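You operate a simulated robot arm through the tools that you are given. There is no shell and no other tool.

Carry out the task below with a simulated robot arm. There is one attempt and no reset: what you move stays moved.

Task
Light the black card and lay the matching colour card on the glass.
Fine: light box on, blue knob on DAY, dimmer as the job card says.

It is judged by the outcome, as a careful person would: the job done as asked, and still so three seconds after it is handed in. It fails if anything else is knocked over, pushed out of place, dropped, spilled or broken.

Robot
A 6-joint arm with a two-finger gripper, fixed in place. Base frame: the origin is at the foot of the arm, x ahead of it, y to its left, z up; the work surface is at about z = 904. Readings come in mm, degrees, newtons and seconds.
Its first joint turns from -166.0 to 166.0 degrees. Payload 3.43 kg.
The TCP is the grasp point between the finger pads, 20 mm short of the fingertips. In the tool frame z runs along the fingers and y along their closing line. Largest opening 190 mm; the body of the gripper starts 248 mm behind the TCP.
Orientation is that of the tool frame in the base frame, as a unit quaternion [x, y, z, w]. With the fingers straight down and closing along the base's y, the tool's x points along the base's -x, its y along +y and its z along -z.

Tools
- The arm moves only by the tool step_arm. Its argument "moves" is a list of rows, each an object (a shift or turn left out is 0, a gripper value left out holds the last) with "xyz": the shift along the base's x, y, z in mm, a list of three; "turn": the turn, a rotation vector about the base's x, y, z in degrees, a list of three. In form: [{"xyz": [dx, dy, dz], "turn": [ax, ay, az]}, ...]. A call has 1 to 20 rows; each row shifts and turns the commanded pose from where the row before left it. "jaw" is the finger opening in mm, from 0 to 190, set as the call begins (left out, the last holds). A row lasts 0.2 s, in which the tool goes at most 50 mm and 8.6 degrees; a call with a longer step from one row to the next is refused whole, and so is a gripper value outside its range. A pose out of reach is approached as far as the arm can. The call stops where the force on the tool passes 40 N (or 10 N more than at its start, if that is more) or the arm is blocked; 0.2 s more then pass. Each finger travels about 153 mm/s and halts on what it meets, pressing with about 27 N; the grip force reading is that of the motor and also rises with nothing between the fingers. The clock runs only during rows and for 0.2 s after the last one: add rows that do not move to give the fingers time. The reply holds the time, the measured pose of the TCP, the force on the tool along the base axes, the opening and the grip force, in the units named above and with some noise, with the torque about the TCP (base axes, N m) and any sound that the robot's microphone picked up, and new pictures: "show" is both (left out), scene, wrist or none.
- Cameras (640 x 400 px; columns grow to the right, rows downward): "scene" is fixed at [213.1, 495.4, 1510.9]; the picture's right is [-0.28, -0.96, 0.00], its down [-0.54, 0.16, -0.83] and it looks along [0.79, -0.23, -0.56] (base axes); focal length 214 px, centre (320, 200). "wrist" rides on the gripper at [70, -8, -288] in the tool frame; the picture's right is [0.12, 0.99, 0.00], its down [-0.96, 0.11, -0.25] and it looks along [-0.25, 0.03, 0.97] (tool axes); focal length 261 px, centre (320, 200). There is no depth. A picture from a camera that has moved, and an enlarged one, comes with that camera's place and axes in the base frame and with its lens. The place of the scene camera against the robot may be out by one fixed shift of up to 12 mm in any direction.
- move_column(by): slides the trunk up (or, below 0, down) by that many mm; the arm rides with it, the base frame stays. It gives what a move gives, with no picture.
- inspect(camera, box): a new picture of the part [left, top, right, bottom] of that camera's present view, enlarged. No time passes.
- job_done(): hands the job in; it is judged then, once.

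Places have to be worked out from the pictures, the camera data and where the tool is seen. Open the gripper and draw the arm clear of the work before you hand the job in, unless the task says otherwise.

The tools are called after "Emit:" by a JSON object that holds its "method" and its "body". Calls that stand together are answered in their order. step_arm: Moves the arm, as the interface text tells. Its arguments: {"type":"object","properties":{"moves":{"type":"array","items":{"type":"object","properties":{"xyz":{"type":"array","items":{"type":"number"}},"turn":{"type":"array","items":{"type":"number"}}}}},"jaw":{"type":"number"},"show":{"type":"string","enum":["both","scene","wrist","none"]}},"required":["moves"]} The other tools are called the same way: move_column (by) slides the trunk up or down; inspect (camera, box) takes an enlarged picture of a part of a camera's view; job_done () hands the job in.

At the start:

```text
clock: 0.0
eef_pos: [615.7, -66.0, 1241.9]
tool_rot: [-0.001, 1.0, 0.0, 0.0]
force: [0.8, 0.7, 0.8]
torque: [-0.05, 0.01, -0.02]
opening: 190.0
finger_force: 0.0
trunk travel left (down, up): [-350.0, 90.0]
```

scene: 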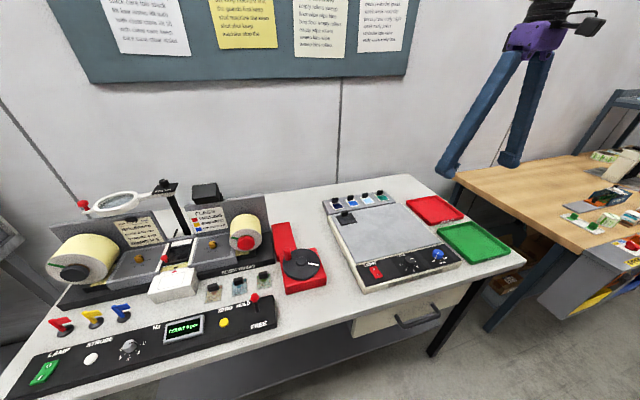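
wrist: 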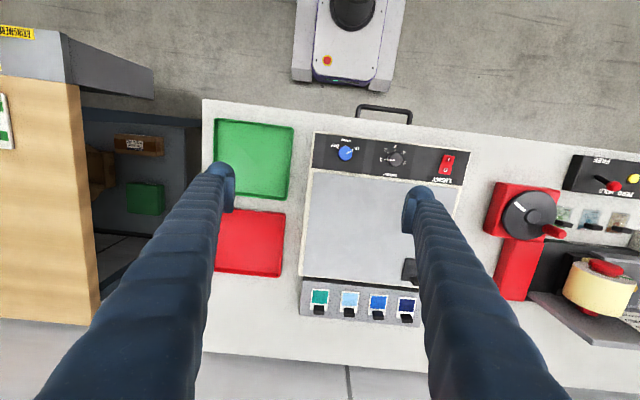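

I'll start by looking closely at the light box, the cards and the notices on the wall board.

Emit:
{"method": "inspect", "body": {"camera": "scene", "box": [310, 170, 470, 290]}}

Emit:
{"method": "inspect", "body": {"camera": "scene", "box": [90, 0, 250, 80]}}

Emit:
{"method": "inspect", "body": {"camera": "scene", "box": [200, 0, 420, 70]}}

Emit:
{"method": "inspect", "body": {"camera": "wrist", "box": [290, 120, 480, 340]}}

Emit:
{"method": "inspect", "body": {"camera": "wrist", "box": [300, 270, 440, 340]}}

Emit:
{"method": "inspect", "body": {"camera": "wrist", "box": [310, 125, 470, 195]}}

Emit:
{"method": "inspect", "body": {"camera": "scene", "box": [30, 170, 330, 390]}}

```text
3.33 times, centred on (390, 230) of scene
camera zoom: at [213.1, 495.4, 1510.9], right [-0.28, -0.96, 0.0], down [-0.54, 0.16, -0.83], along [0.79, -0.23, -0.56], focal length 715 px, centre (87, 100)
```

zoom: 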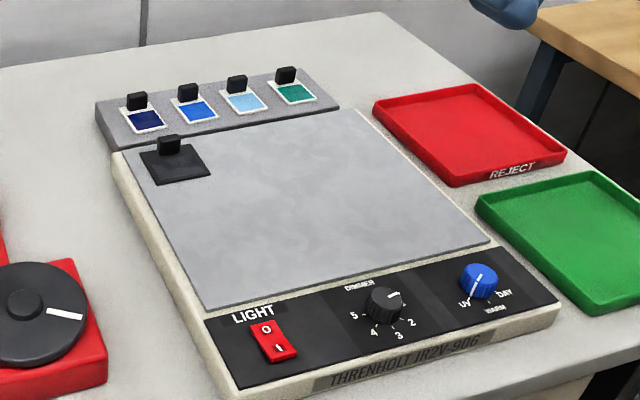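

```text
4.00 times, centred on (170, 40) of scene
camera zoom: at [213.1, 495.4, 1510.9], right [-0.28, -0.96, 0.0], down [-0.54, 0.16, -0.83], along [0.79, -0.23, -0.56], focal length 858 px, centre (920, 840)
```

zoom: 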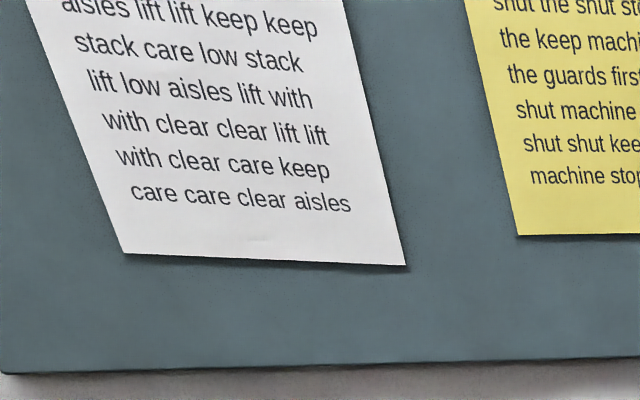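

```text
2.91 times, centred on (310, 35) of scene
camera zoom: at [213.1, 495.4, 1510.9], right [-0.28, -0.96, 0.0], down [-0.54, 0.16, -0.83], along [0.79, -0.23, -0.56], focal length 624 px, centre (349, 680)
```

zoom: 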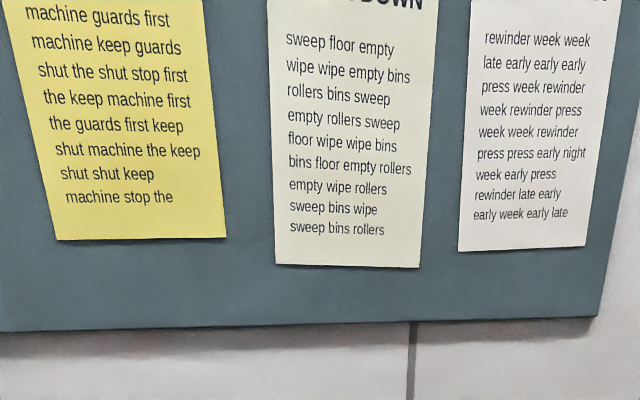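

```text
1.82 times, centred on (385, 230) of wrist
camera zoom: at [544.3, -75.1, 1529.9], right [-0.12, 0.99, 0.0], down [0.96, 0.12, 0.25], along [0.24, 0.03, -0.97], focal length 474 px, centre (202, 146)
```

zoom: 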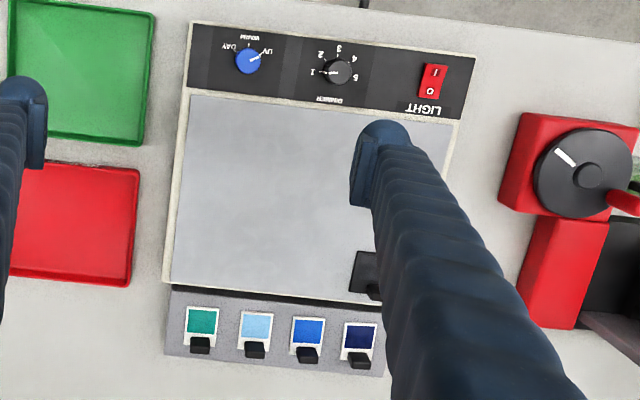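

```text
4.57 times, centred on (370, 305) of wrist
camera zoom: at [544.3, -75.1, 1529.9], right [-0.12, 0.99, 0.0], down [0.96, 0.12, 0.25], along [0.24, 0.03, -0.97], focal length 1192 px, centre (91, -280)
```

zoom: 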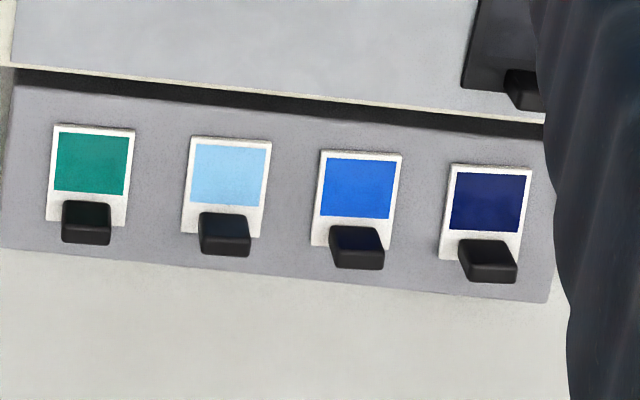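

```text
4.00 times, centred on (390, 160) of wrist
camera zoom: at [544.3, -75.1, 1529.9], right [-0.12, 0.99, 0.0], down [0.96, 0.12, 0.25], along [0.24, 0.03, -0.97], focal length 1043 px, centre (40, 360)
```

zoom: 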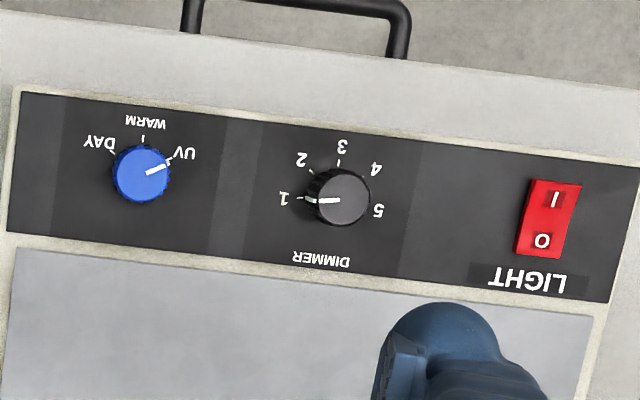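

```text
1.82 times, centred on (180, 280) of scene
camera zoom: at [213.1, 495.4, 1510.9], right [-0.28, -0.96, 0.0], down [-0.54, 0.16, -0.83], along [0.79, -0.23, -0.56], focal length 390 px, centre (574, 54)
```

zoom: 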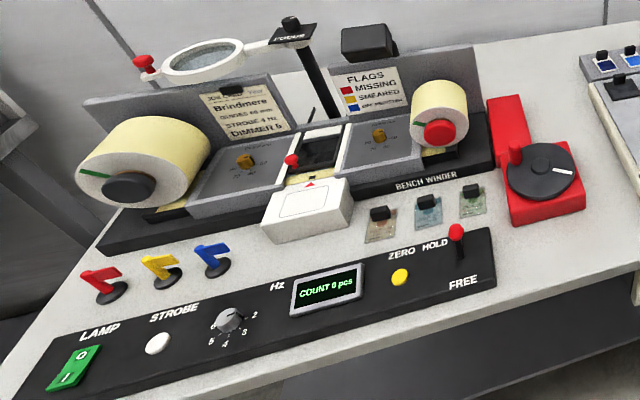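

The job card seems to be on the winder's back panel; I enlarge it to read the dimmer value.

Emit:
{"method": "inspect", "body": {"camera": "scene", "box": [105, 210, 175, 254]}}

Emit:
{"method": "inspect", "body": {"camera": "scene", "box": [135, 225, 165, 244]}}

Emit:
{"method": "inspect", "body": {"camera": "scene", "box": [325, 185, 405, 235]}}

Emit:
{"method": "inspect", "body": {"camera": "scene", "box": [355, 240, 455, 290]}}

Emit:
{"method": "inspect", "body": {"camera": "scene", "box": [400, 0, 640, 180]}}

Emit:
{"method": "inspect", "body": {"camera": "scene", "box": [540, 130, 640, 280]}}

```text
9.09 times, centred on (140, 232) of scene
camera zoom: at [213.1, 495.4, 1510.9], right [-0.28, -0.96, 0.0], down [-0.54, 0.16, -0.83], along [0.79, -0.23, -0.56], focal length 1950 px, centre (1956, -91)
```

zoom: 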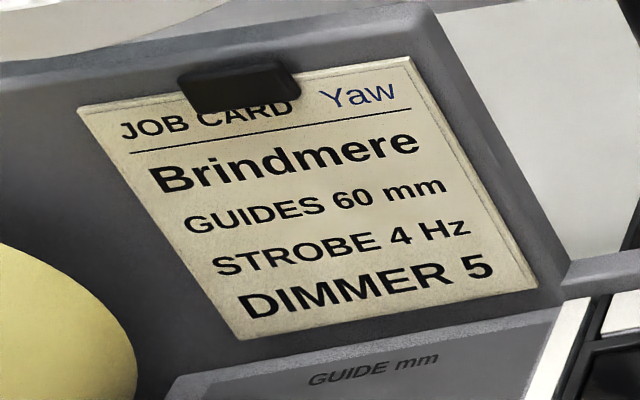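

```text
16.00 times, centred on (150, 234) of scene
camera zoom: at [213.1, 495.4, 1510.9], right [-0.28, -0.96, 0.0], down [-0.54, 0.16, -0.83], along [0.79, -0.23, -0.56], focal length 3432 px, centre (3040, -352)
```

zoom: 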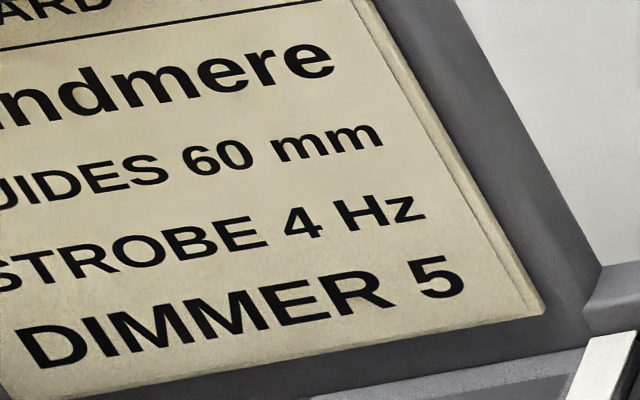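

```text
8.00 times, centred on (365, 210) of scene
camera zoom: at [213.1, 495.4, 1510.9], right [-0.28, -0.96, 0.0], down [-0.54, 0.16, -0.83], along [0.79, -0.23, -0.56], focal length 1716 px, centre (-40, 120)
```

zoom: 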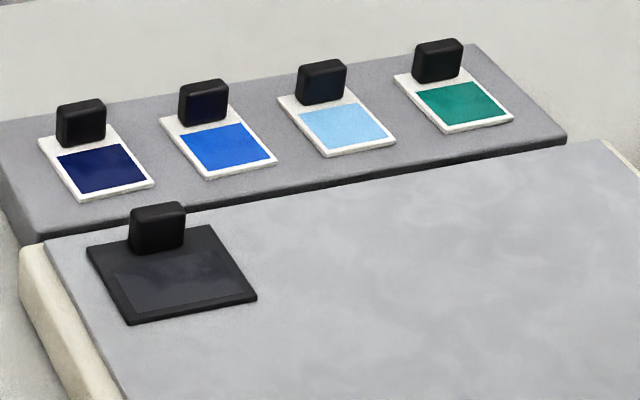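

```text
6.40 times, centred on (405, 265) of scene
camera zoom: at [213.1, 495.4, 1510.9], right [-0.28, -0.96, 0.0], down [-0.54, 0.16, -0.83], along [0.79, -0.23, -0.56], focal length 1373 px, centre (-224, -216)
```

zoom: 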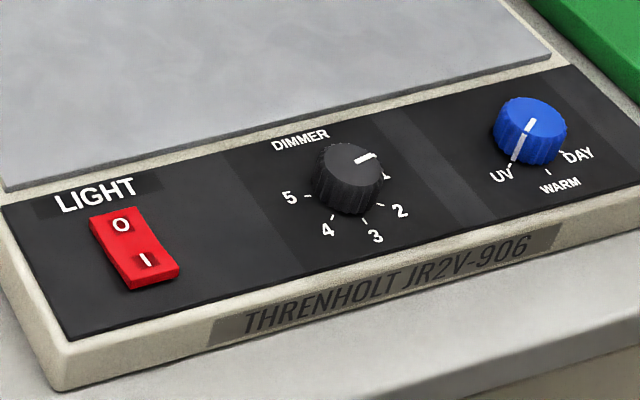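

```text
2.22 times, centred on (520, 90) of scene
camera zoom: at [213.1, 495.4, 1510.9], right [-0.28, -0.96, 0.0], down [-0.54, 0.16, -0.83], along [0.79, -0.23, -0.56], focal length 477 px, centre (-124, 444)
```

zoom: 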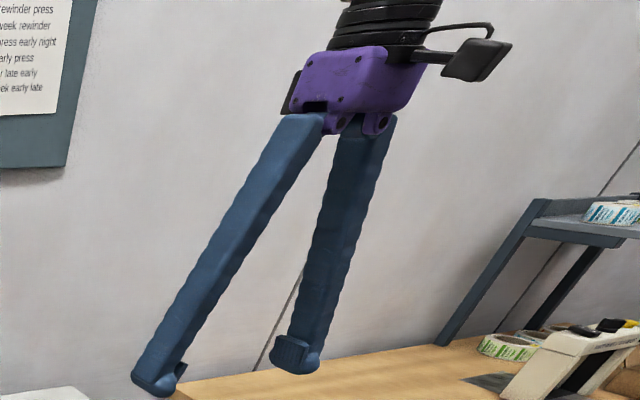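

```text
2.67 times, centred on (590, 205) of scene
camera zoom: at [213.1, 495.4, 1510.9], right [-0.28, -0.96, 0.0], down [-0.54, 0.16, -0.83], along [0.79, -0.23, -0.56], focal length 572 px, centre (-400, 187)
```

zoom: 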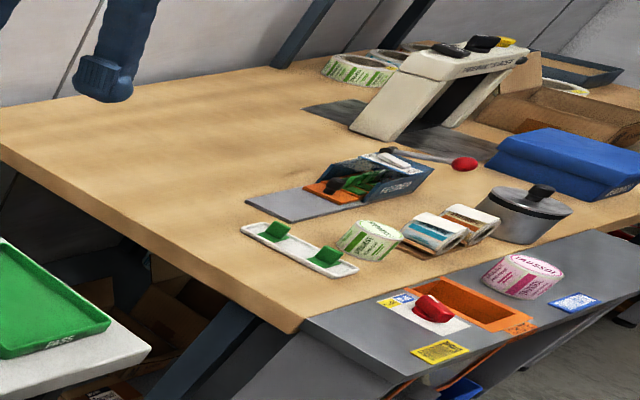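

The job card reads DIMMER 5; the blue knob sits at UV, the dimmer at 1, and the rocker's "I" end is the one nearer the robot. I judge the rocker at about (581, 214), the dimmer at (581, 92) and the blue knob at (581, -15), all at z around 960. I close the fingers and move high over the rocker for a closer look.

Emit:
{"method": "step_arm", "body": {"moves": [{"xyz": [-8, 38, -20]}, {"xyz": [-8, 38, -20]}, {"xyz": [-8, 38, -20]}, {"xyz": [-8, 38, -20]}, {"xyz": [-8, 38, -20]}, {"xyz": [-8, 38, -20]}, {"xyz": [-7.7, 38, -20]}, {}, {}], "jaw": 0, "show": "both"}}

```text
clock: 2.0
eef_pos: [559.1, 199.7, 1101.6]
tool_rot: [0.001, 1.0, 0.0, 0.0]
force: [-0.1, -0.1, 0.5]
torque: [0.09, 0.0, 0.01]
opening: 0.1
finger_force: 27.1
trunk travel left (down, up): [-350.0, 90.0]
camera wrist: at [488.4, 190.2, 1389.2], right [-0.12, 0.99, 0.0], down [0.96, 0.12, 0.25], along [0.24, 0.03, -0.97], focal length 261 px, centre (320, 200)
```

scene: 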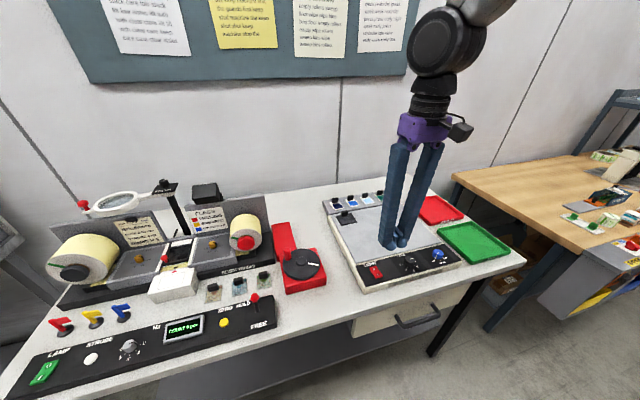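
wrist: 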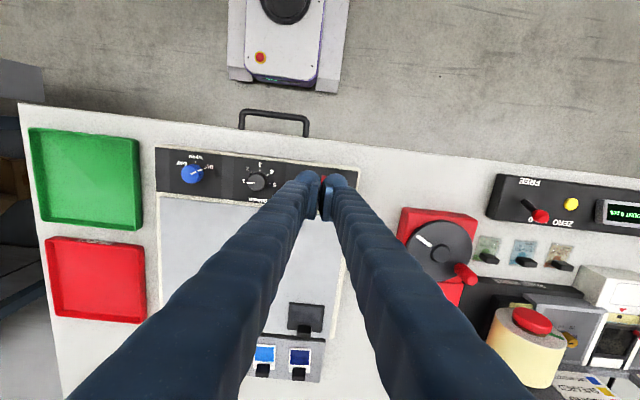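

The fingertip now hides the rocker in the wrist view; I enlarge parts of this second view to triangulate heights of the knobs, rocker, card and rack.

Emit:
{"method": "inspect", "body": {"camera": "wrist", "box": [150, 130, 370, 220]}}

Emit:
{"method": "inspect", "body": {"camera": "wrist", "box": [230, 290, 350, 390]}}

Emit:
{"method": "inspect", "body": {"camera": "scene", "box": [340, 225, 460, 300]}}

```text
2.91 times, centred on (260, 175) of wrist
camera zoom: at [488.4, 190.2, 1389.2], right [-0.12, 0.99, 0.0], down [0.96, 0.12, 0.25], along [0.24, 0.03, -0.97], focal length 758 px, centre (494, 273)
```

zoom: 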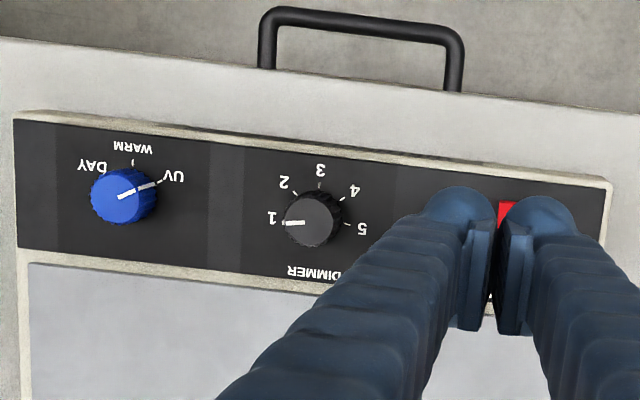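

```text
4.00 times, centred on (290, 340) of wrist
camera zoom: at [488.4, 190.2, 1389.2], right [-0.12, 0.99, 0.0], down [0.96, 0.12, 0.25], along [0.24, 0.03, -0.97], focal length 1043 px, centre (440, -360)
```

zoom: 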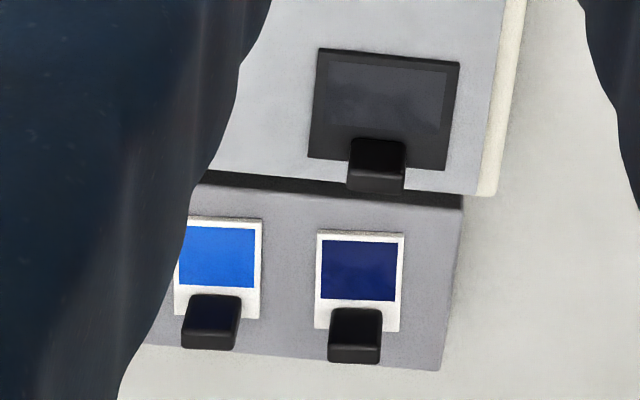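

```text
5.33 times, centred on (400, 262) of scene
camera zoom: at [213.1, 495.4, 1510.9], right [-0.28, -0.96, 0.0], down [-0.54, 0.16, -0.83], along [0.79, -0.23, -0.56], focal length 1144 px, centre (-107, -133)
```

zoom: 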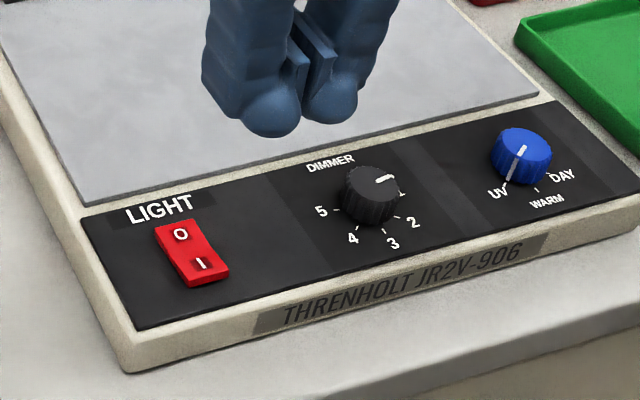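

Triangulation gives knob tops at about (580, -15, 959) and (580, 94, 961), the panel face at z ≈ 938, and the rocker centred near (580, 214) with its raised I end near x ≈ 560. I lower the closed fingertips above the I end.

Emit:
{"method": "step_arm", "body": {"moves": [{"xyz": [-2, 14.3, -30]}, {"xyz": [0, 0, -40]}, {"xyz": [0, 0, -35]}, {}], "jaw": 0, "show": "both"}}

```text
clock: 3.0
eef_pos: [555.7, 215.8, 998.2]
tool_rot: [-0.001, 1.0, 0.001, 0.0]
force: [0.2, -0.3, 0.7]
torque: [-0.04, -0.01, -0.02]
opening: 0.2
finger_force: 27.0
trunk travel left (down, up): [-350.0, 90.0]
camera wrist: at [484.5, 206.5, 1285.4], right [-0.12, 0.99, 0.0], down [0.96, 0.12, 0.25], along [0.25, 0.03, -0.97], focal length 261 px, centre (320, 200)
```

scene: 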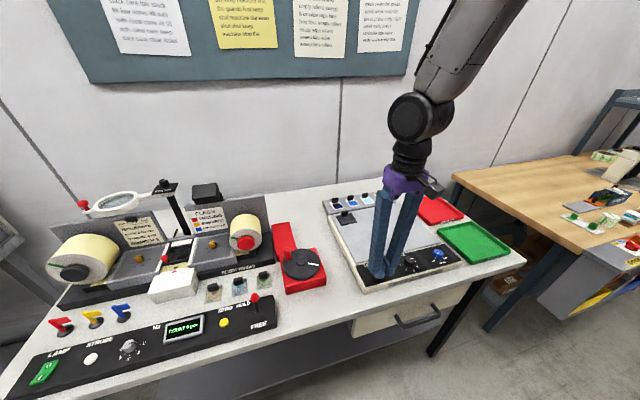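
wrist: 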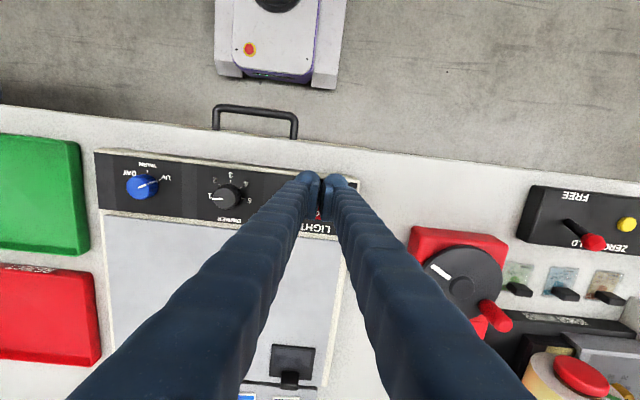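

The tip hovers about 30 mm above the rocker's I end. I check the position in the enlarged scene view before pressing.

Emit:
{"method": "inspect", "body": {"camera": "scene", "box": [340, 225, 420, 300]}}

Emit:
{"method": "inspect", "body": {"camera": "wrist", "box": [270, 150, 370, 250]}}

```text
5.33 times, centred on (380, 262) of scene
camera zoom: at [213.1, 495.4, 1510.9], right [-0.28, -0.96, 0.0], down [-0.54, 0.16, -0.83], along [0.79, -0.23, -0.56], focal length 1144 px, centre (0, -133)
```

zoom: 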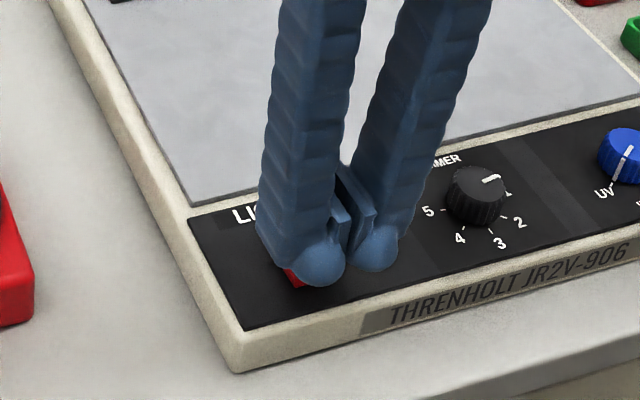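

```text
4.00 times, centred on (320, 200) of wrist
camera zoom: at [484.5, 206.5, 1285.4], right [-0.12, 0.99, 0.0], down [0.96, 0.12, 0.25], along [0.25, 0.03, -0.97], focal length 1043 px, centre (320, 200)
```

zoom: 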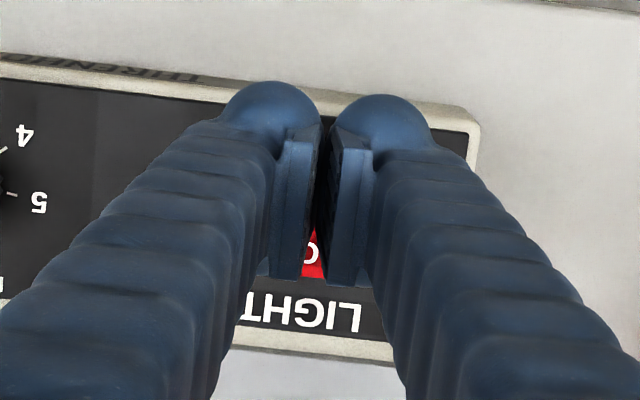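

The fingertips are rounded with a gap between them, so pressing centred would touch only the rocker's edges. I shift so that the left finger sits over the I half, then descend slowly with the force stop as guard.

Emit:
{"method": "step_arm", "body": {"moves": [{"xyz": [7, -13, 0]}, {"xyz": [0, 0, -15]}, {"xyz": [0, 0, -6]}, {"xyz": [0, 0, -3]}, {"xyz": [0, 0, -3]}, {"xyz": [0, 0, -2]}, {"xyz": [0, 0, -2]}, {"xyz": [0, 0, -2]}], "show": "scene"}}

```text
clock: 4.8
eef_pos: [562.6, 201.8, 966.5]
tool_rot: [-0.001, 1.0, 0.001, 0.0]
force: [-2.7, -2.3, 29.7]
torque: [0.3, -0.37, 0.03]
opening: 0.0
finger_force: 27.2
trunk travel left (down, up): [-350.0, 90.0]
heard: click
```

scene: 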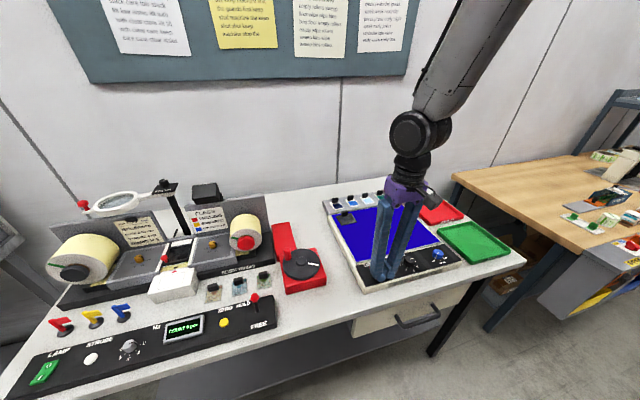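

A click was heard and the glass is glowing blue-violet, so the light is on (in UV). I lift straight off and carry on to a point above the blue knob.

Emit:
{"method": "step_arm", "body": {"moves": [{"xyz": [0, 0, 15]}, {"xyz": [0, 0, 45]}, {"xyz": [3.5, -43.4, 10]}, {"xyz": [3.5, -43.4, 0]}, {"xyz": [3.5, -43.4, 0]}, {"xyz": [3.5, -43.4, 0]}, {"xyz": [3.5, -43.2, 0]}, {}], "jaw": 0, "show": "none"}}

Emit:
{"method": "step_arm", "body": {"moves": [{}, {}, {}], "jaw": 90, "show": "both"}}

Emit:
{"method": "inspect", "body": {"camera": "wrist", "box": [220, 100, 480, 260]}}

Emit:
{"method": "inspect", "body": {"camera": "scene", "box": [320, 180, 480, 300]}}

```text
clock: 6.6
eef_pos: [581.1, -16.9, 1034.3]
tool_rot: [0.0, 1.0, -0.001, 0.001]
force: [0.3, -0.4, -0.3]
torque: [0.03, 0.0, 0.01]
opening: 0.0
finger_force: 26.8
trunk travel left (down, up): [-350.0, 90.0]
```

```text
clock: 7.4
eef_pos: [580.6, -15.7, 1033.9]
tool_rot: [-0.001, 1.0, 0.0, 0.0]
force: [-0.1, 0.1, 0.5]
torque: [0.04, -0.01, 0.01]
opening: 90.0
finger_force: 0.0
trunk travel left (down, up): [-350.0, 90.0]
camera wrist: at [509.9, -25.5, 1321.3], right [-0.12, 0.99, 0.0], down [0.96, 0.12, 0.25], along [0.24, 0.03, -0.97], focal length 261 px, centre (320, 200)
```

scene: 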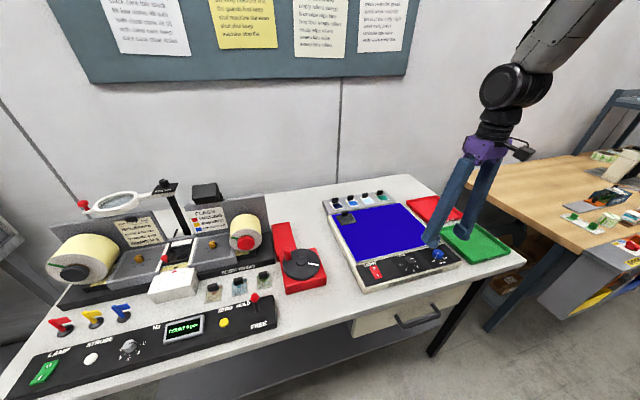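
wrist: 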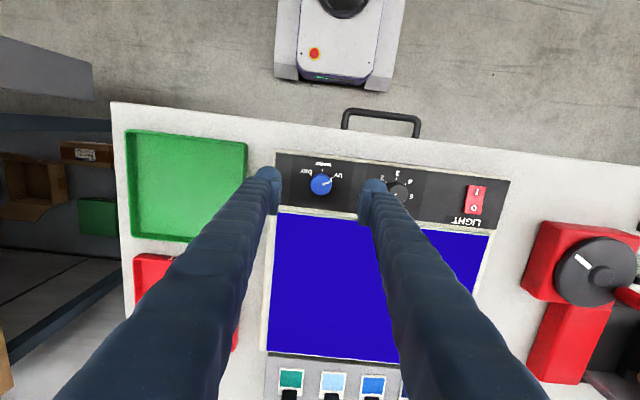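

```text
2.46 times, centred on (350, 180) of wrist
camera zoom: at [509.9, -25.5, 1321.3], right [-0.12, 0.99, 0.0], down [0.96, 0.12, 0.25], along [0.24, 0.03, -0.97], focal length 642 px, centre (246, 249)
```

zoom: 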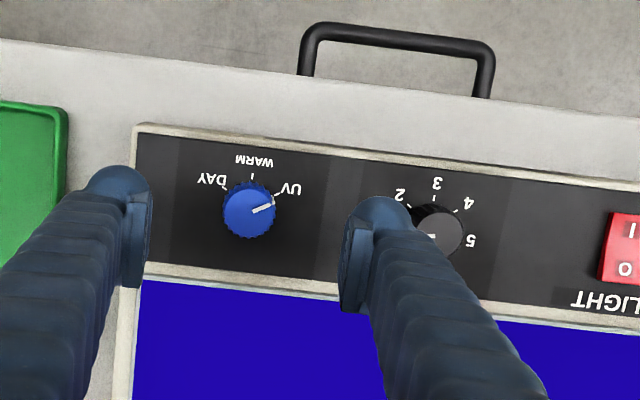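

```text
3.33 times, centred on (400, 240) of scene
camera zoom: at [213.1, 495.4, 1510.9], right [-0.28, -0.96, 0.0], down [-0.54, 0.16, -0.83], along [0.79, -0.23, -0.56], focal length 715 px, centre (53, 67)
```

zoom: 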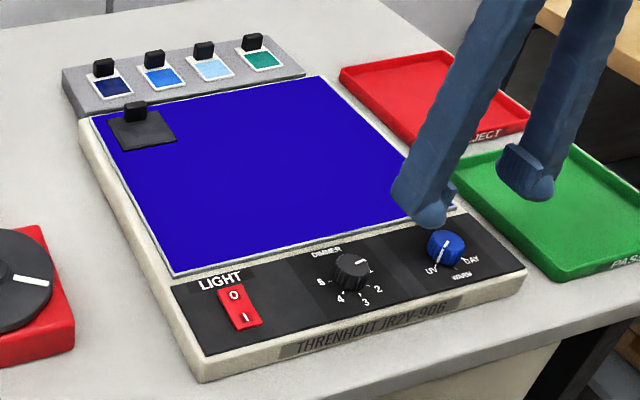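

The knob top measures at about (580, -15), directly beneath the TCP, with its pointer at UV; DAY is about 120° anticlockwise seen from above. I pre-turn the wrist by -60° so that the turn is symmetric, and narrow the jaws to 70.

Emit:
{"method": "step_arm", "body": {"moves": [{"turn": [0, 0, -8.57]}, {"turn": [0, 0, -8.57]}, {"turn": [0, 0, -8.57]}, {"turn": [0, 0, -8.57]}, {"turn": [0, 0, -8.57], "xyz": [0, 0, -10]}, {"turn": [0, 0, -8.57], "xyz": [0, 0, -10]}, {"turn": [0, 0, -8.57], "xyz": [0, 0, -10]}, {}], "jaw": 70, "show": "both"}}

Emit:
{"method": "inspect", "body": {"camera": "wrist", "box": [240, 120, 400, 240]}}

Emit:
{"method": "inspect", "body": {"camera": "scene", "box": [380, 200, 500, 290]}}

```text
clock: 9.2
eef_pos: [580.8, -16.5, 1004.6]
tool_rot: [0.5, 0.866, 0.0, 0.0]
force: [-0.7, 0.1, -0.1]
torque: [0.0, -0.04, 0.02]
opening: 69.9
finger_force: 0.1
trunk travel left (down, up): [-350.0, 90.0]
camera wrist: at [538.9, 40.2, 1292.3], right [0.8, 0.6, 0.0], down [0.58, -0.78, 0.25], along [0.15, -0.2, -0.97], focal length 261 px, centre (320, 200)
```

scene: 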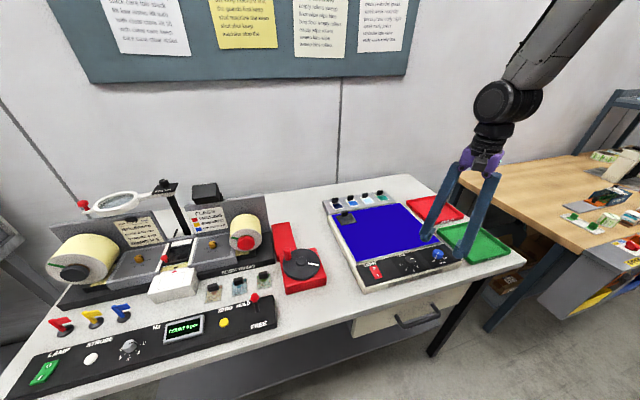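
wrist: 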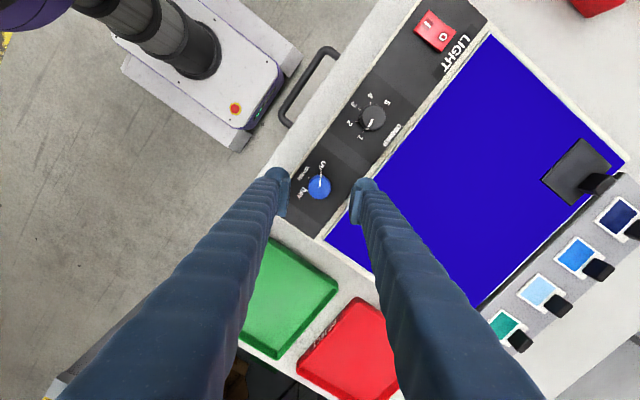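

```text
3.33 times, centred on (320, 180) of wrist
camera zoom: at [538.9, 40.2, 1292.3], right [0.8, 0.6, 0.0], down [0.58, -0.78, 0.25], along [0.15, -0.2, -0.97], focal length 869 px, centre (320, 267)
```

zoom: 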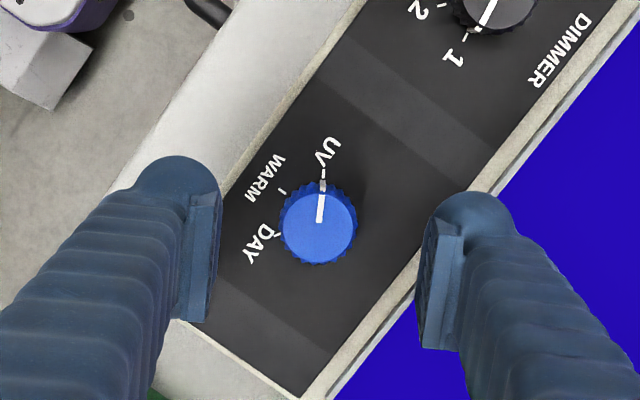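

```text
4.44 times, centred on (440, 245) of scene
camera zoom: at [213.1, 495.4, 1510.9], right [-0.28, -0.96, 0.0], down [-0.54, 0.16, -0.83], along [0.79, -0.23, -0.56], focal length 953 px, centre (-213, 0)
```

zoom: 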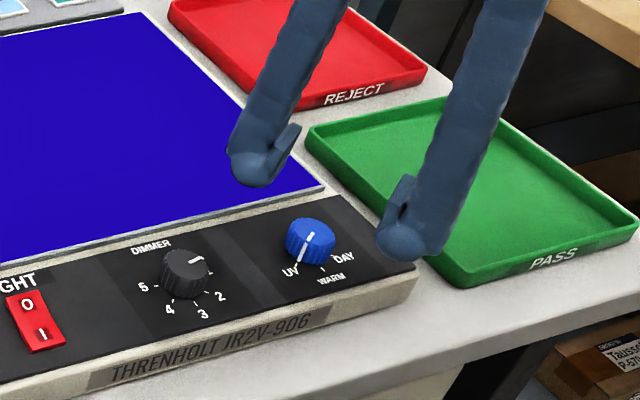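

The knob is centred between the pads. I lower to TCP z ≈ 965 (tips about 7 mm above the panel) and then close on the knob.

Emit:
{"method": "step_arm", "body": {"moves": [{"xyz": [-0.5, 1.3, -18]}, {"xyz": [0, 0, -12]}, {"xyz": [0, 0, -6]}, {"xyz": [0, 0, -3]}, {}], "jaw": 70, "show": "none"}}

Emit:
{"method": "step_arm", "body": {"moves": [{}, {}, {}], "jaw": 0, "show": "both"}}

Emit:
{"method": "inspect", "body": {"camera": "scene", "box": [380, 200, 500, 290]}}

```text
clock: 10.4
eef_pos: [581.4, -14.3, 965.5]
tool_rot: [0.499, 0.867, -0.001, -0.001]
force: [-0.8, -0.3, 0.5]
torque: [0.0, -0.02, -0.01]
opening: 70.0
finger_force: 0.0
trunk travel left (down, up): [-350.0, 90.0]
```

```text
clock: 11.2
eef_pos: [580.8, -14.9, 964.1]
tool_rot: [0.5, 0.866, 0.0, -0.001]
force: [-10.5, -5.6, -6.1]
torque: [-0.05, 0.12, 0.0]
opening: 28.8
finger_force: 45.4
trunk travel left (down, up): [-350.0, 90.0]
camera wrist: at [537.5, 41.5, 1252.7], right [0.8, 0.6, 0.0], down [0.58, -0.77, 0.25], along [0.15, -0.2, -0.97], focal length 261 px, centre (320, 200)
```

scene: 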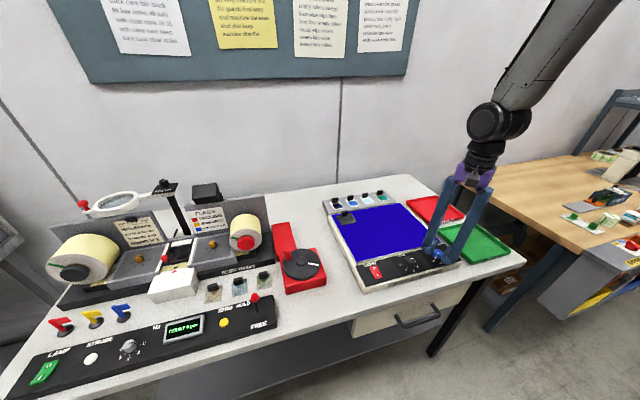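
wrist: 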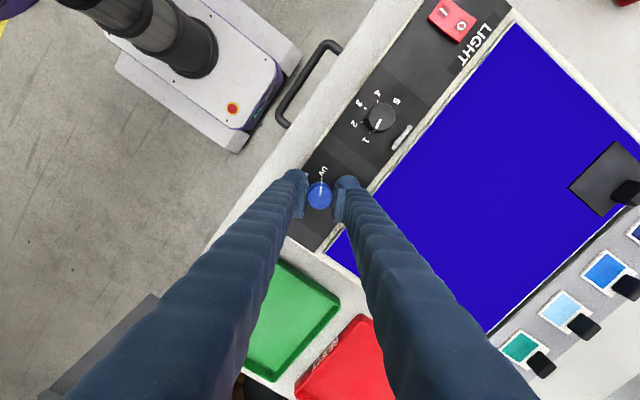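

```text
4.44 times, centred on (440, 245) of scene
camera zoom: at [213.1, 495.4, 1510.9], right [-0.28, -0.96, 0.0], down [-0.54, 0.16, -0.83], along [0.79, -0.23, -0.56], focal length 953 px, centre (-213, 0)
```

zoom: 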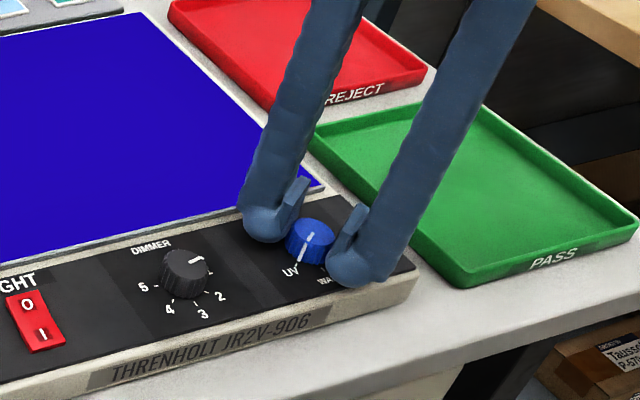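

The knob is gripped (opening 28.8 mm). I turn +60° about z first, with a small relieving shift, and watch the pointer.

Emit:
{"method": "step_arm", "body": {"moves": [{"turn": [0, 0, 6], "xyz": [-0.5, -0.3, 0]}, {"turn": [0, 0, 8]}, {"turn": [0, 0, 8]}, {"turn": [0, 0, 8]}, {"turn": [0, 0, 8]}, {"turn": [0, 0, 8]}, {"turn": [0, 0, 8]}, {"turn": [0, 0, 6]}], "jaw": 0, "show": "both"}}

Emit:
{"method": "inspect", "body": {"camera": "wrist", "box": [240, 120, 400, 240]}}

```text
clock: 13.0
eef_pos: [580.4, -14.8, 965.2]
tool_rot: [-0.002, 1.0, 0.0, -0.001]
force: [-19.5, -3.5, -30.0]
torque: [-0.01, 0.4, 0.02]
opening: 28.6
finger_force: 45.5
trunk travel left (down, up): [-350.0, 90.0]
camera wrist: at [509.5, -24.2, 1253.0], right [-0.12, 0.99, 0.0], down [0.96, 0.12, 0.24], along [0.24, 0.03, -0.97], focal length 261 px, centre (320, 200)
```

scene: 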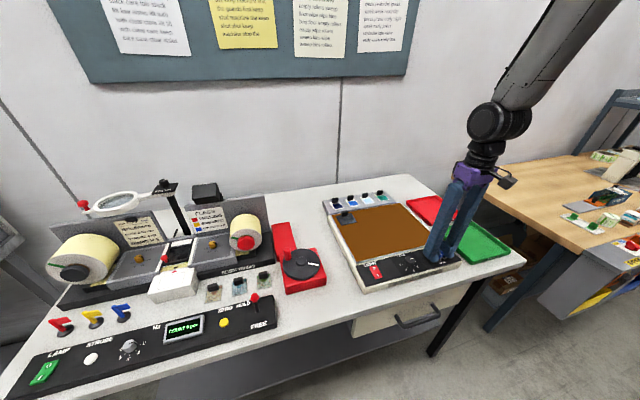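
wrist: 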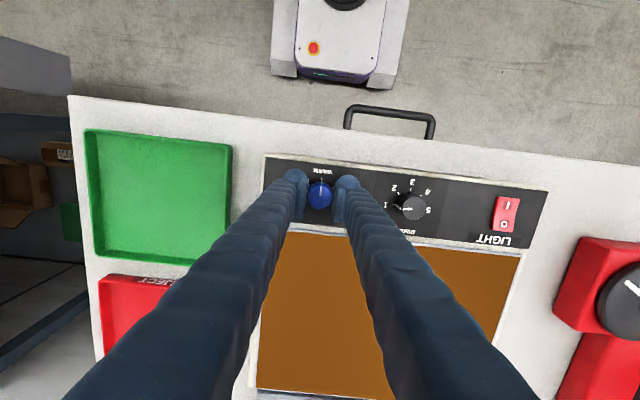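

```text
3.33 times, centred on (320, 180) of wrist
camera zoom: at [509.5, -24.2, 1253.0], right [-0.12, 0.99, 0.0], down [0.96, 0.12, 0.24], along [0.24, 0.03, -0.97], focal length 869 px, centre (320, 267)
```

zoom: 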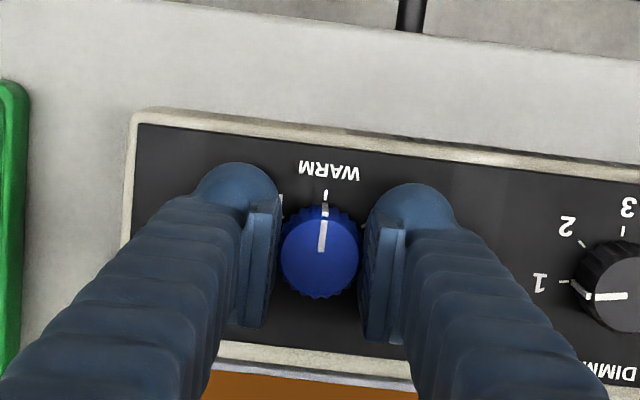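

The glass is now WARM (orange) with the pointer at WARM. Some side/vertical load has built up (-19 N x, -30 N z), so I relieve it slightly and go on turning another +60° to DAY.

Emit:
{"method": "step_arm", "body": {"moves": [{"xyz": [-0.6, -0.1, -0.8]}, {"turn": [0, 0, 7]}, {"turn": [0, 0, 8]}, {"turn": [0, 0, 8]}, {"turn": [0, 0, 8]}, {"turn": [0, 0, 8]}, {"turn": [0, 0, 8]}, {"turn": [0, 0, 8]}, {"turn": [0, 0, 5]}], "jaw": 0, "show": "both"}}

Emit:
{"method": "inspect", "body": {"camera": "wrist", "box": [240, 120, 400, 240]}}

```text
clock: 15.0
eef_pos: [580.1, -14.2, 966.3]
tool_rot: [-0.501, 0.865, 0.0, 0.001]
force: [-13.1, -10.8, -5.9]
torque: [-0.08, 0.12, -0.12]
opening: 28.8
finger_force: 45.0
trunk travel left (down, up): [-350.0, 90.0]
camera wrist: at [551.7, -81.0, 1253.0], right [-0.92, 0.39, 0.0], down [0.38, 0.89, 0.25], along [0.1, 0.23, -0.97], focal length 261 px, centre (320, 200)
```

scene: 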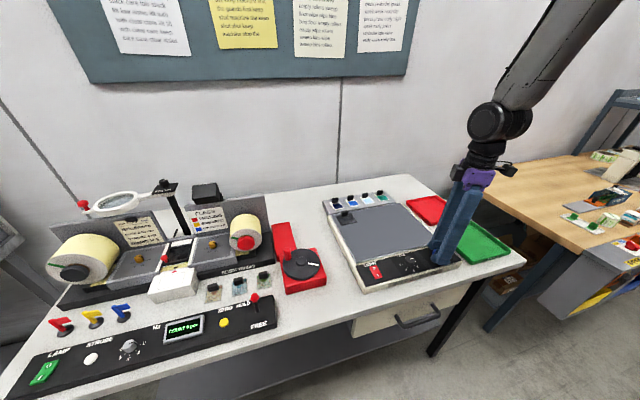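
wrist: 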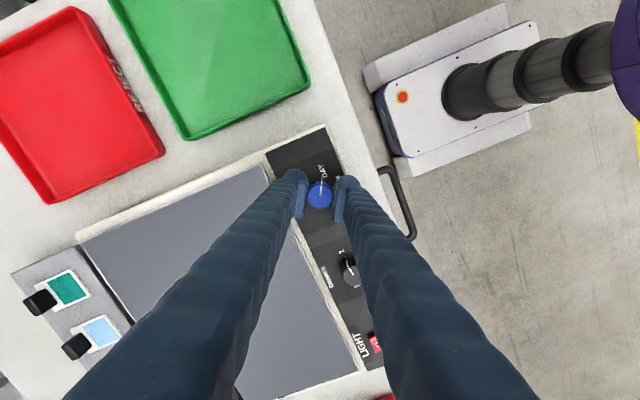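

```text
3.33 times, centred on (320, 180) of wrist
camera zoom: at [551.7, -81.0, 1253.0], right [-0.92, 0.39, 0.0], down [0.38, 0.89, 0.25], along [0.1, 0.23, -0.97], focal length 869 px, centre (320, 267)
```

zoom: 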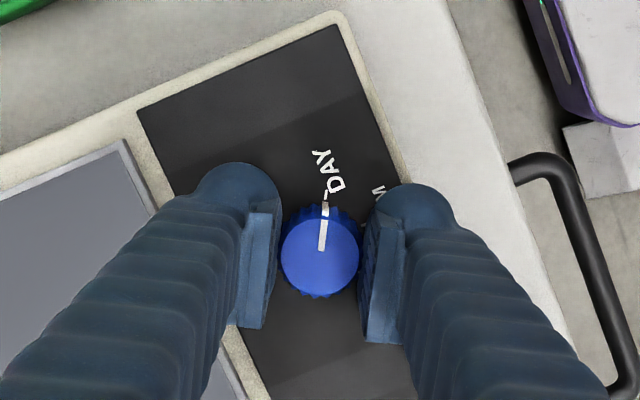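

The pointer lines up with DAY and the glass turned neutral grey (dim at 1). I release the knob, then lift clear.

Emit:
{"method": "step_arm", "body": {"moves": [{}, {}, {}], "jaw": 70, "show": "none"}}

Emit:
{"method": "step_arm", "body": {"moves": [{"xyz": [0, 0, 15]}, {"xyz": [0, 0, 35]}, {"xyz": [0, 36, 0], "turn": [0, 0, 7.5]}, {"xyz": [0, 36, 0], "turn": [0, 0, 7.5]}, {"xyz": [0, 36, 0], "turn": [0, 0, 7.5]}, {"turn": [0, 0, 7.5]}, {}], "jaw": 70, "show": "both"}}

Emit:
{"method": "inspect", "body": {"camera": "wrist", "box": [240, 120, 400, 240]}}

Emit:
{"method": "inspect", "body": {"camera": "scene", "box": [320, 180, 480, 300]}}

```text
clock: 15.8
eef_pos: [580.7, -13.7, 964.7]
tool_rot: [-0.501, 0.866, 0.0, 0.001]
force: [0.0, 0.0, 0.2]
torque: [0.01, 0.03, -0.01]
opening: 69.8
finger_force: 0.1
trunk travel left (down, up): [-350.0, 90.0]
```

```text
clock: 17.4
eef_pos: [578.4, 92.7, 1015.0]
tool_rot: [0.708, -0.706, 0.0, 0.0]
force: [-0.6, -0.4, -0.4]
torque: [0.08, 0.0, -0.04]
opening: 70.0
finger_force: 0.1
trunk travel left (down, up): [-350.0, 90.0]
camera wrist: at [587.6, 21.4, 1302.8], right [-0.99, -0.12, 0.0], down [-0.12, 0.96, 0.25], along [-0.03, 0.25, -0.97], focal length 261 px, centre (320, 200)
```

scene: 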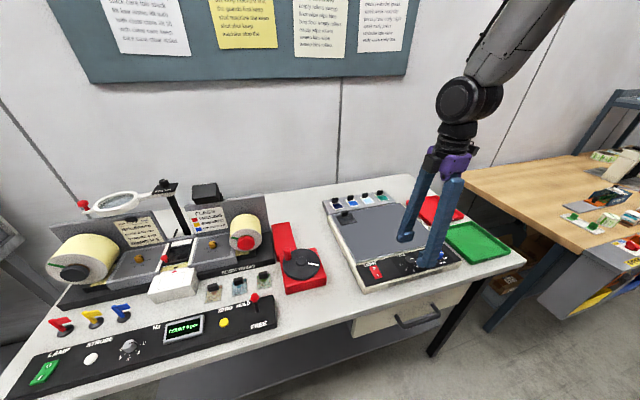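
wrist: 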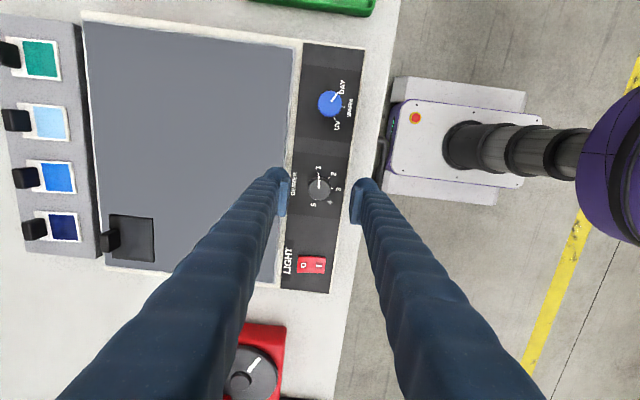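

```text
3.33 times, centred on (320, 180) of wrist
camera zoom: at [587.6, 21.4, 1302.8], right [-0.99, -0.12, 0.0], down [-0.12, 0.96, 0.25], along [-0.03, 0.25, -0.97], focal length 869 px, centre (320, 267)
```

zoom: 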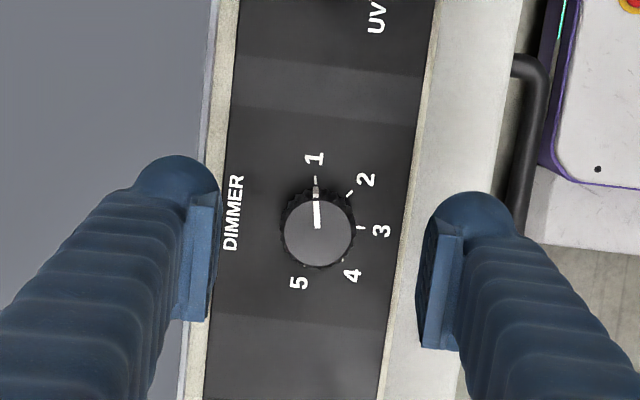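

```text
3.33 times, centred on (400, 240) of scene
camera zoom: at [213.1, 495.4, 1510.9], right [-0.28, -0.96, 0.0], down [-0.54, 0.16, -0.83], along [0.79, -0.23, -0.56], focal length 715 px, centre (53, 67)
```

zoom: 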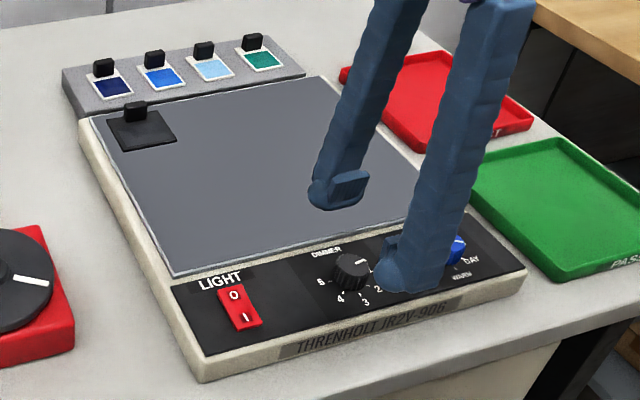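

Labels 1 to 5 span about 200° (50° apart), clockwise from 1 to 5. The knob is centred; I descend over it, close and then turn by -100° first.

Emit:
{"method": "step_arm", "body": {"moves": [{"xyz": [0.8, 1.2, -22]}, {"xyz": [0, 0, -15]}, {"xyz": [0, 0, -7]}, {"xyz": [0, 0, -4]}, {}], "jaw": 70, "show": "none"}}

Emit:
{"method": "step_arm", "body": {"moves": [{}, {}, {}], "jaw": 0, "show": "scene"}}

Emit:
{"method": "inspect", "body": {"camera": "wrist", "box": [240, 120, 400, 240]}}

```text
clock: 18.6
eef_pos: [581.0, 93.7, 966.5]
tool_rot: [0.708, -0.706, 0.0, 0.0]
force: [0.8, -0.1, 0.0]
torque: [0.0, 0.03, 0.04]
opening: 69.9
finger_force: 0.1
trunk travel left (down, up): [-350.0, 90.0]
```

```text
clock: 19.4
eef_pos: [580.4, 93.3, 967.8]
tool_rot: [0.708, -0.706, -0.001, 0.001]
force: [-5.2, -0.7, -3.5]
torque: [-0.07, 0.02, -0.03]
opening: 28.3
finger_force: 45.1
trunk travel left (down, up): [-350.0, 90.0]
```

scene: 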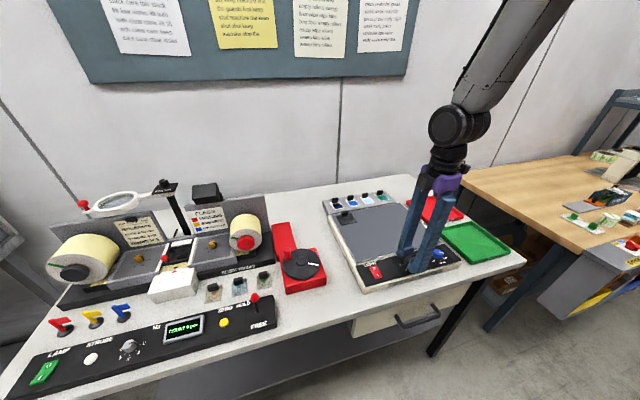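

```text
3.33 times, centred on (320, 180) of wrist
camera zoom: at [588.4, 22.8, 1254.7], right [-0.99, -0.12, 0.0], down [-0.12, 0.96, 0.25], along [-0.03, 0.25, -0.97], focal length 869 px, centre (320, 267)
```

zoom: 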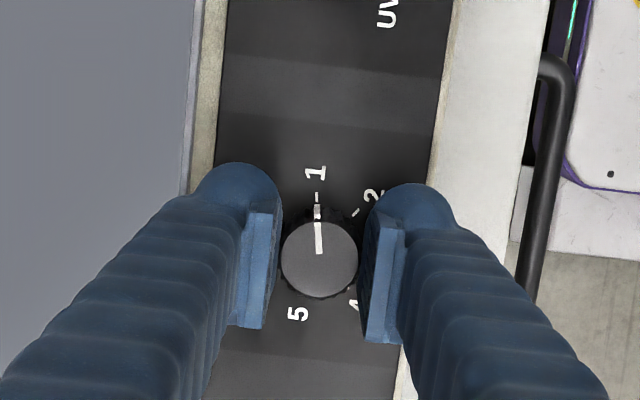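

The dimmer is gripped evenly (28.3 mm) with small forces. I turn it -100° about z (towards 3) and look.

Emit:
{"method": "step_arm", "body": {"moves": [{"turn": [0, 0, -6]}, {"turn": [0, 0, -8]}, {"turn": [0, 0, -8]}, {"turn": [0, 0, -8]}, {"turn": [0, 0, -8]}, {"turn": [0, 0, -8]}, {"turn": [0, 0, -8]}, {"turn": [0, 0, -8]}, {"turn": [0, 0, -8]}, {"turn": [0, 0, -8]}, {"turn": [0, 0, -8]}, {"turn": [0, 0, -8]}, {"turn": [0, 0, -6]}], "jaw": 0, "show": "both"}}

Emit:
{"method": "inspect", "body": {"camera": "wrist", "box": [240, 120, 400, 240]}}

```text
clock: 22.2
eef_pos: [579.1, 96.0, 967.3]
tool_rot: [0.087, 0.996, 0.0, 0.0]
force: [-27.4, 9.2, -1.0]
torque: [0.16, 0.75, -0.03]
opening: 28.6
finger_force: 44.6
trunk travel left (down, up): [-350.0, 90.0]
camera wrist: at [507.6, 98.9, 1254.8], right [0.06, 1.0, 0.0], down [0.97, -0.05, 0.25], along [0.25, -0.01, -0.97], focal length 261 px, centre (320, 200)
```

scene: 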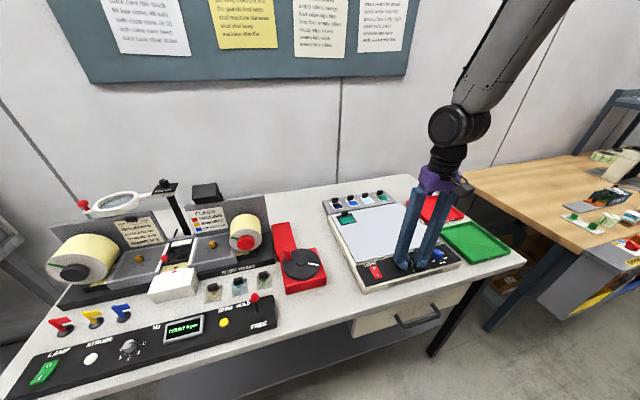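
wrist: 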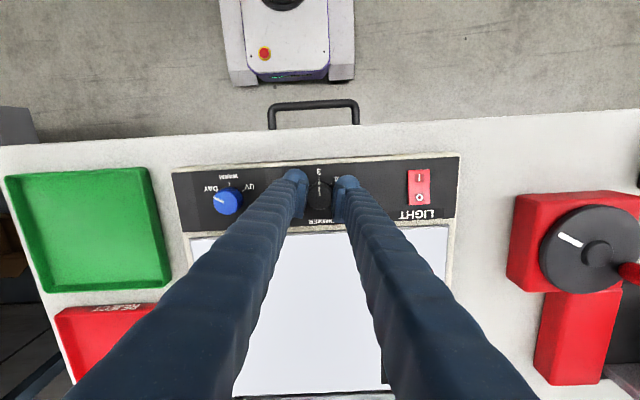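

```text
3.33 times, centred on (320, 180) of wrist
camera zoom: at [507.6, 98.9, 1254.8], right [0.06, 1.0, 0.0], down [0.97, -0.05, 0.25], along [0.25, -0.01, -0.97], focal length 869 px, centre (320, 267)
```

zoom: 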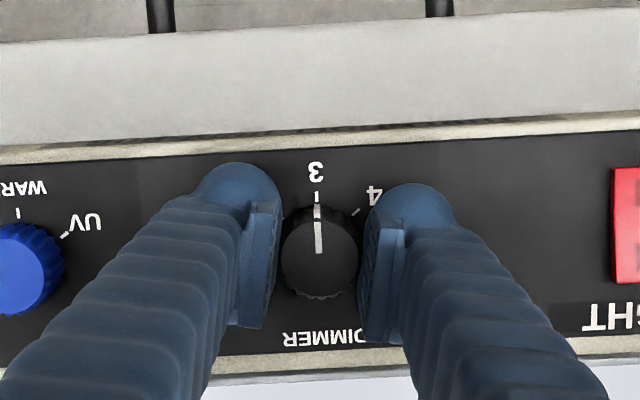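

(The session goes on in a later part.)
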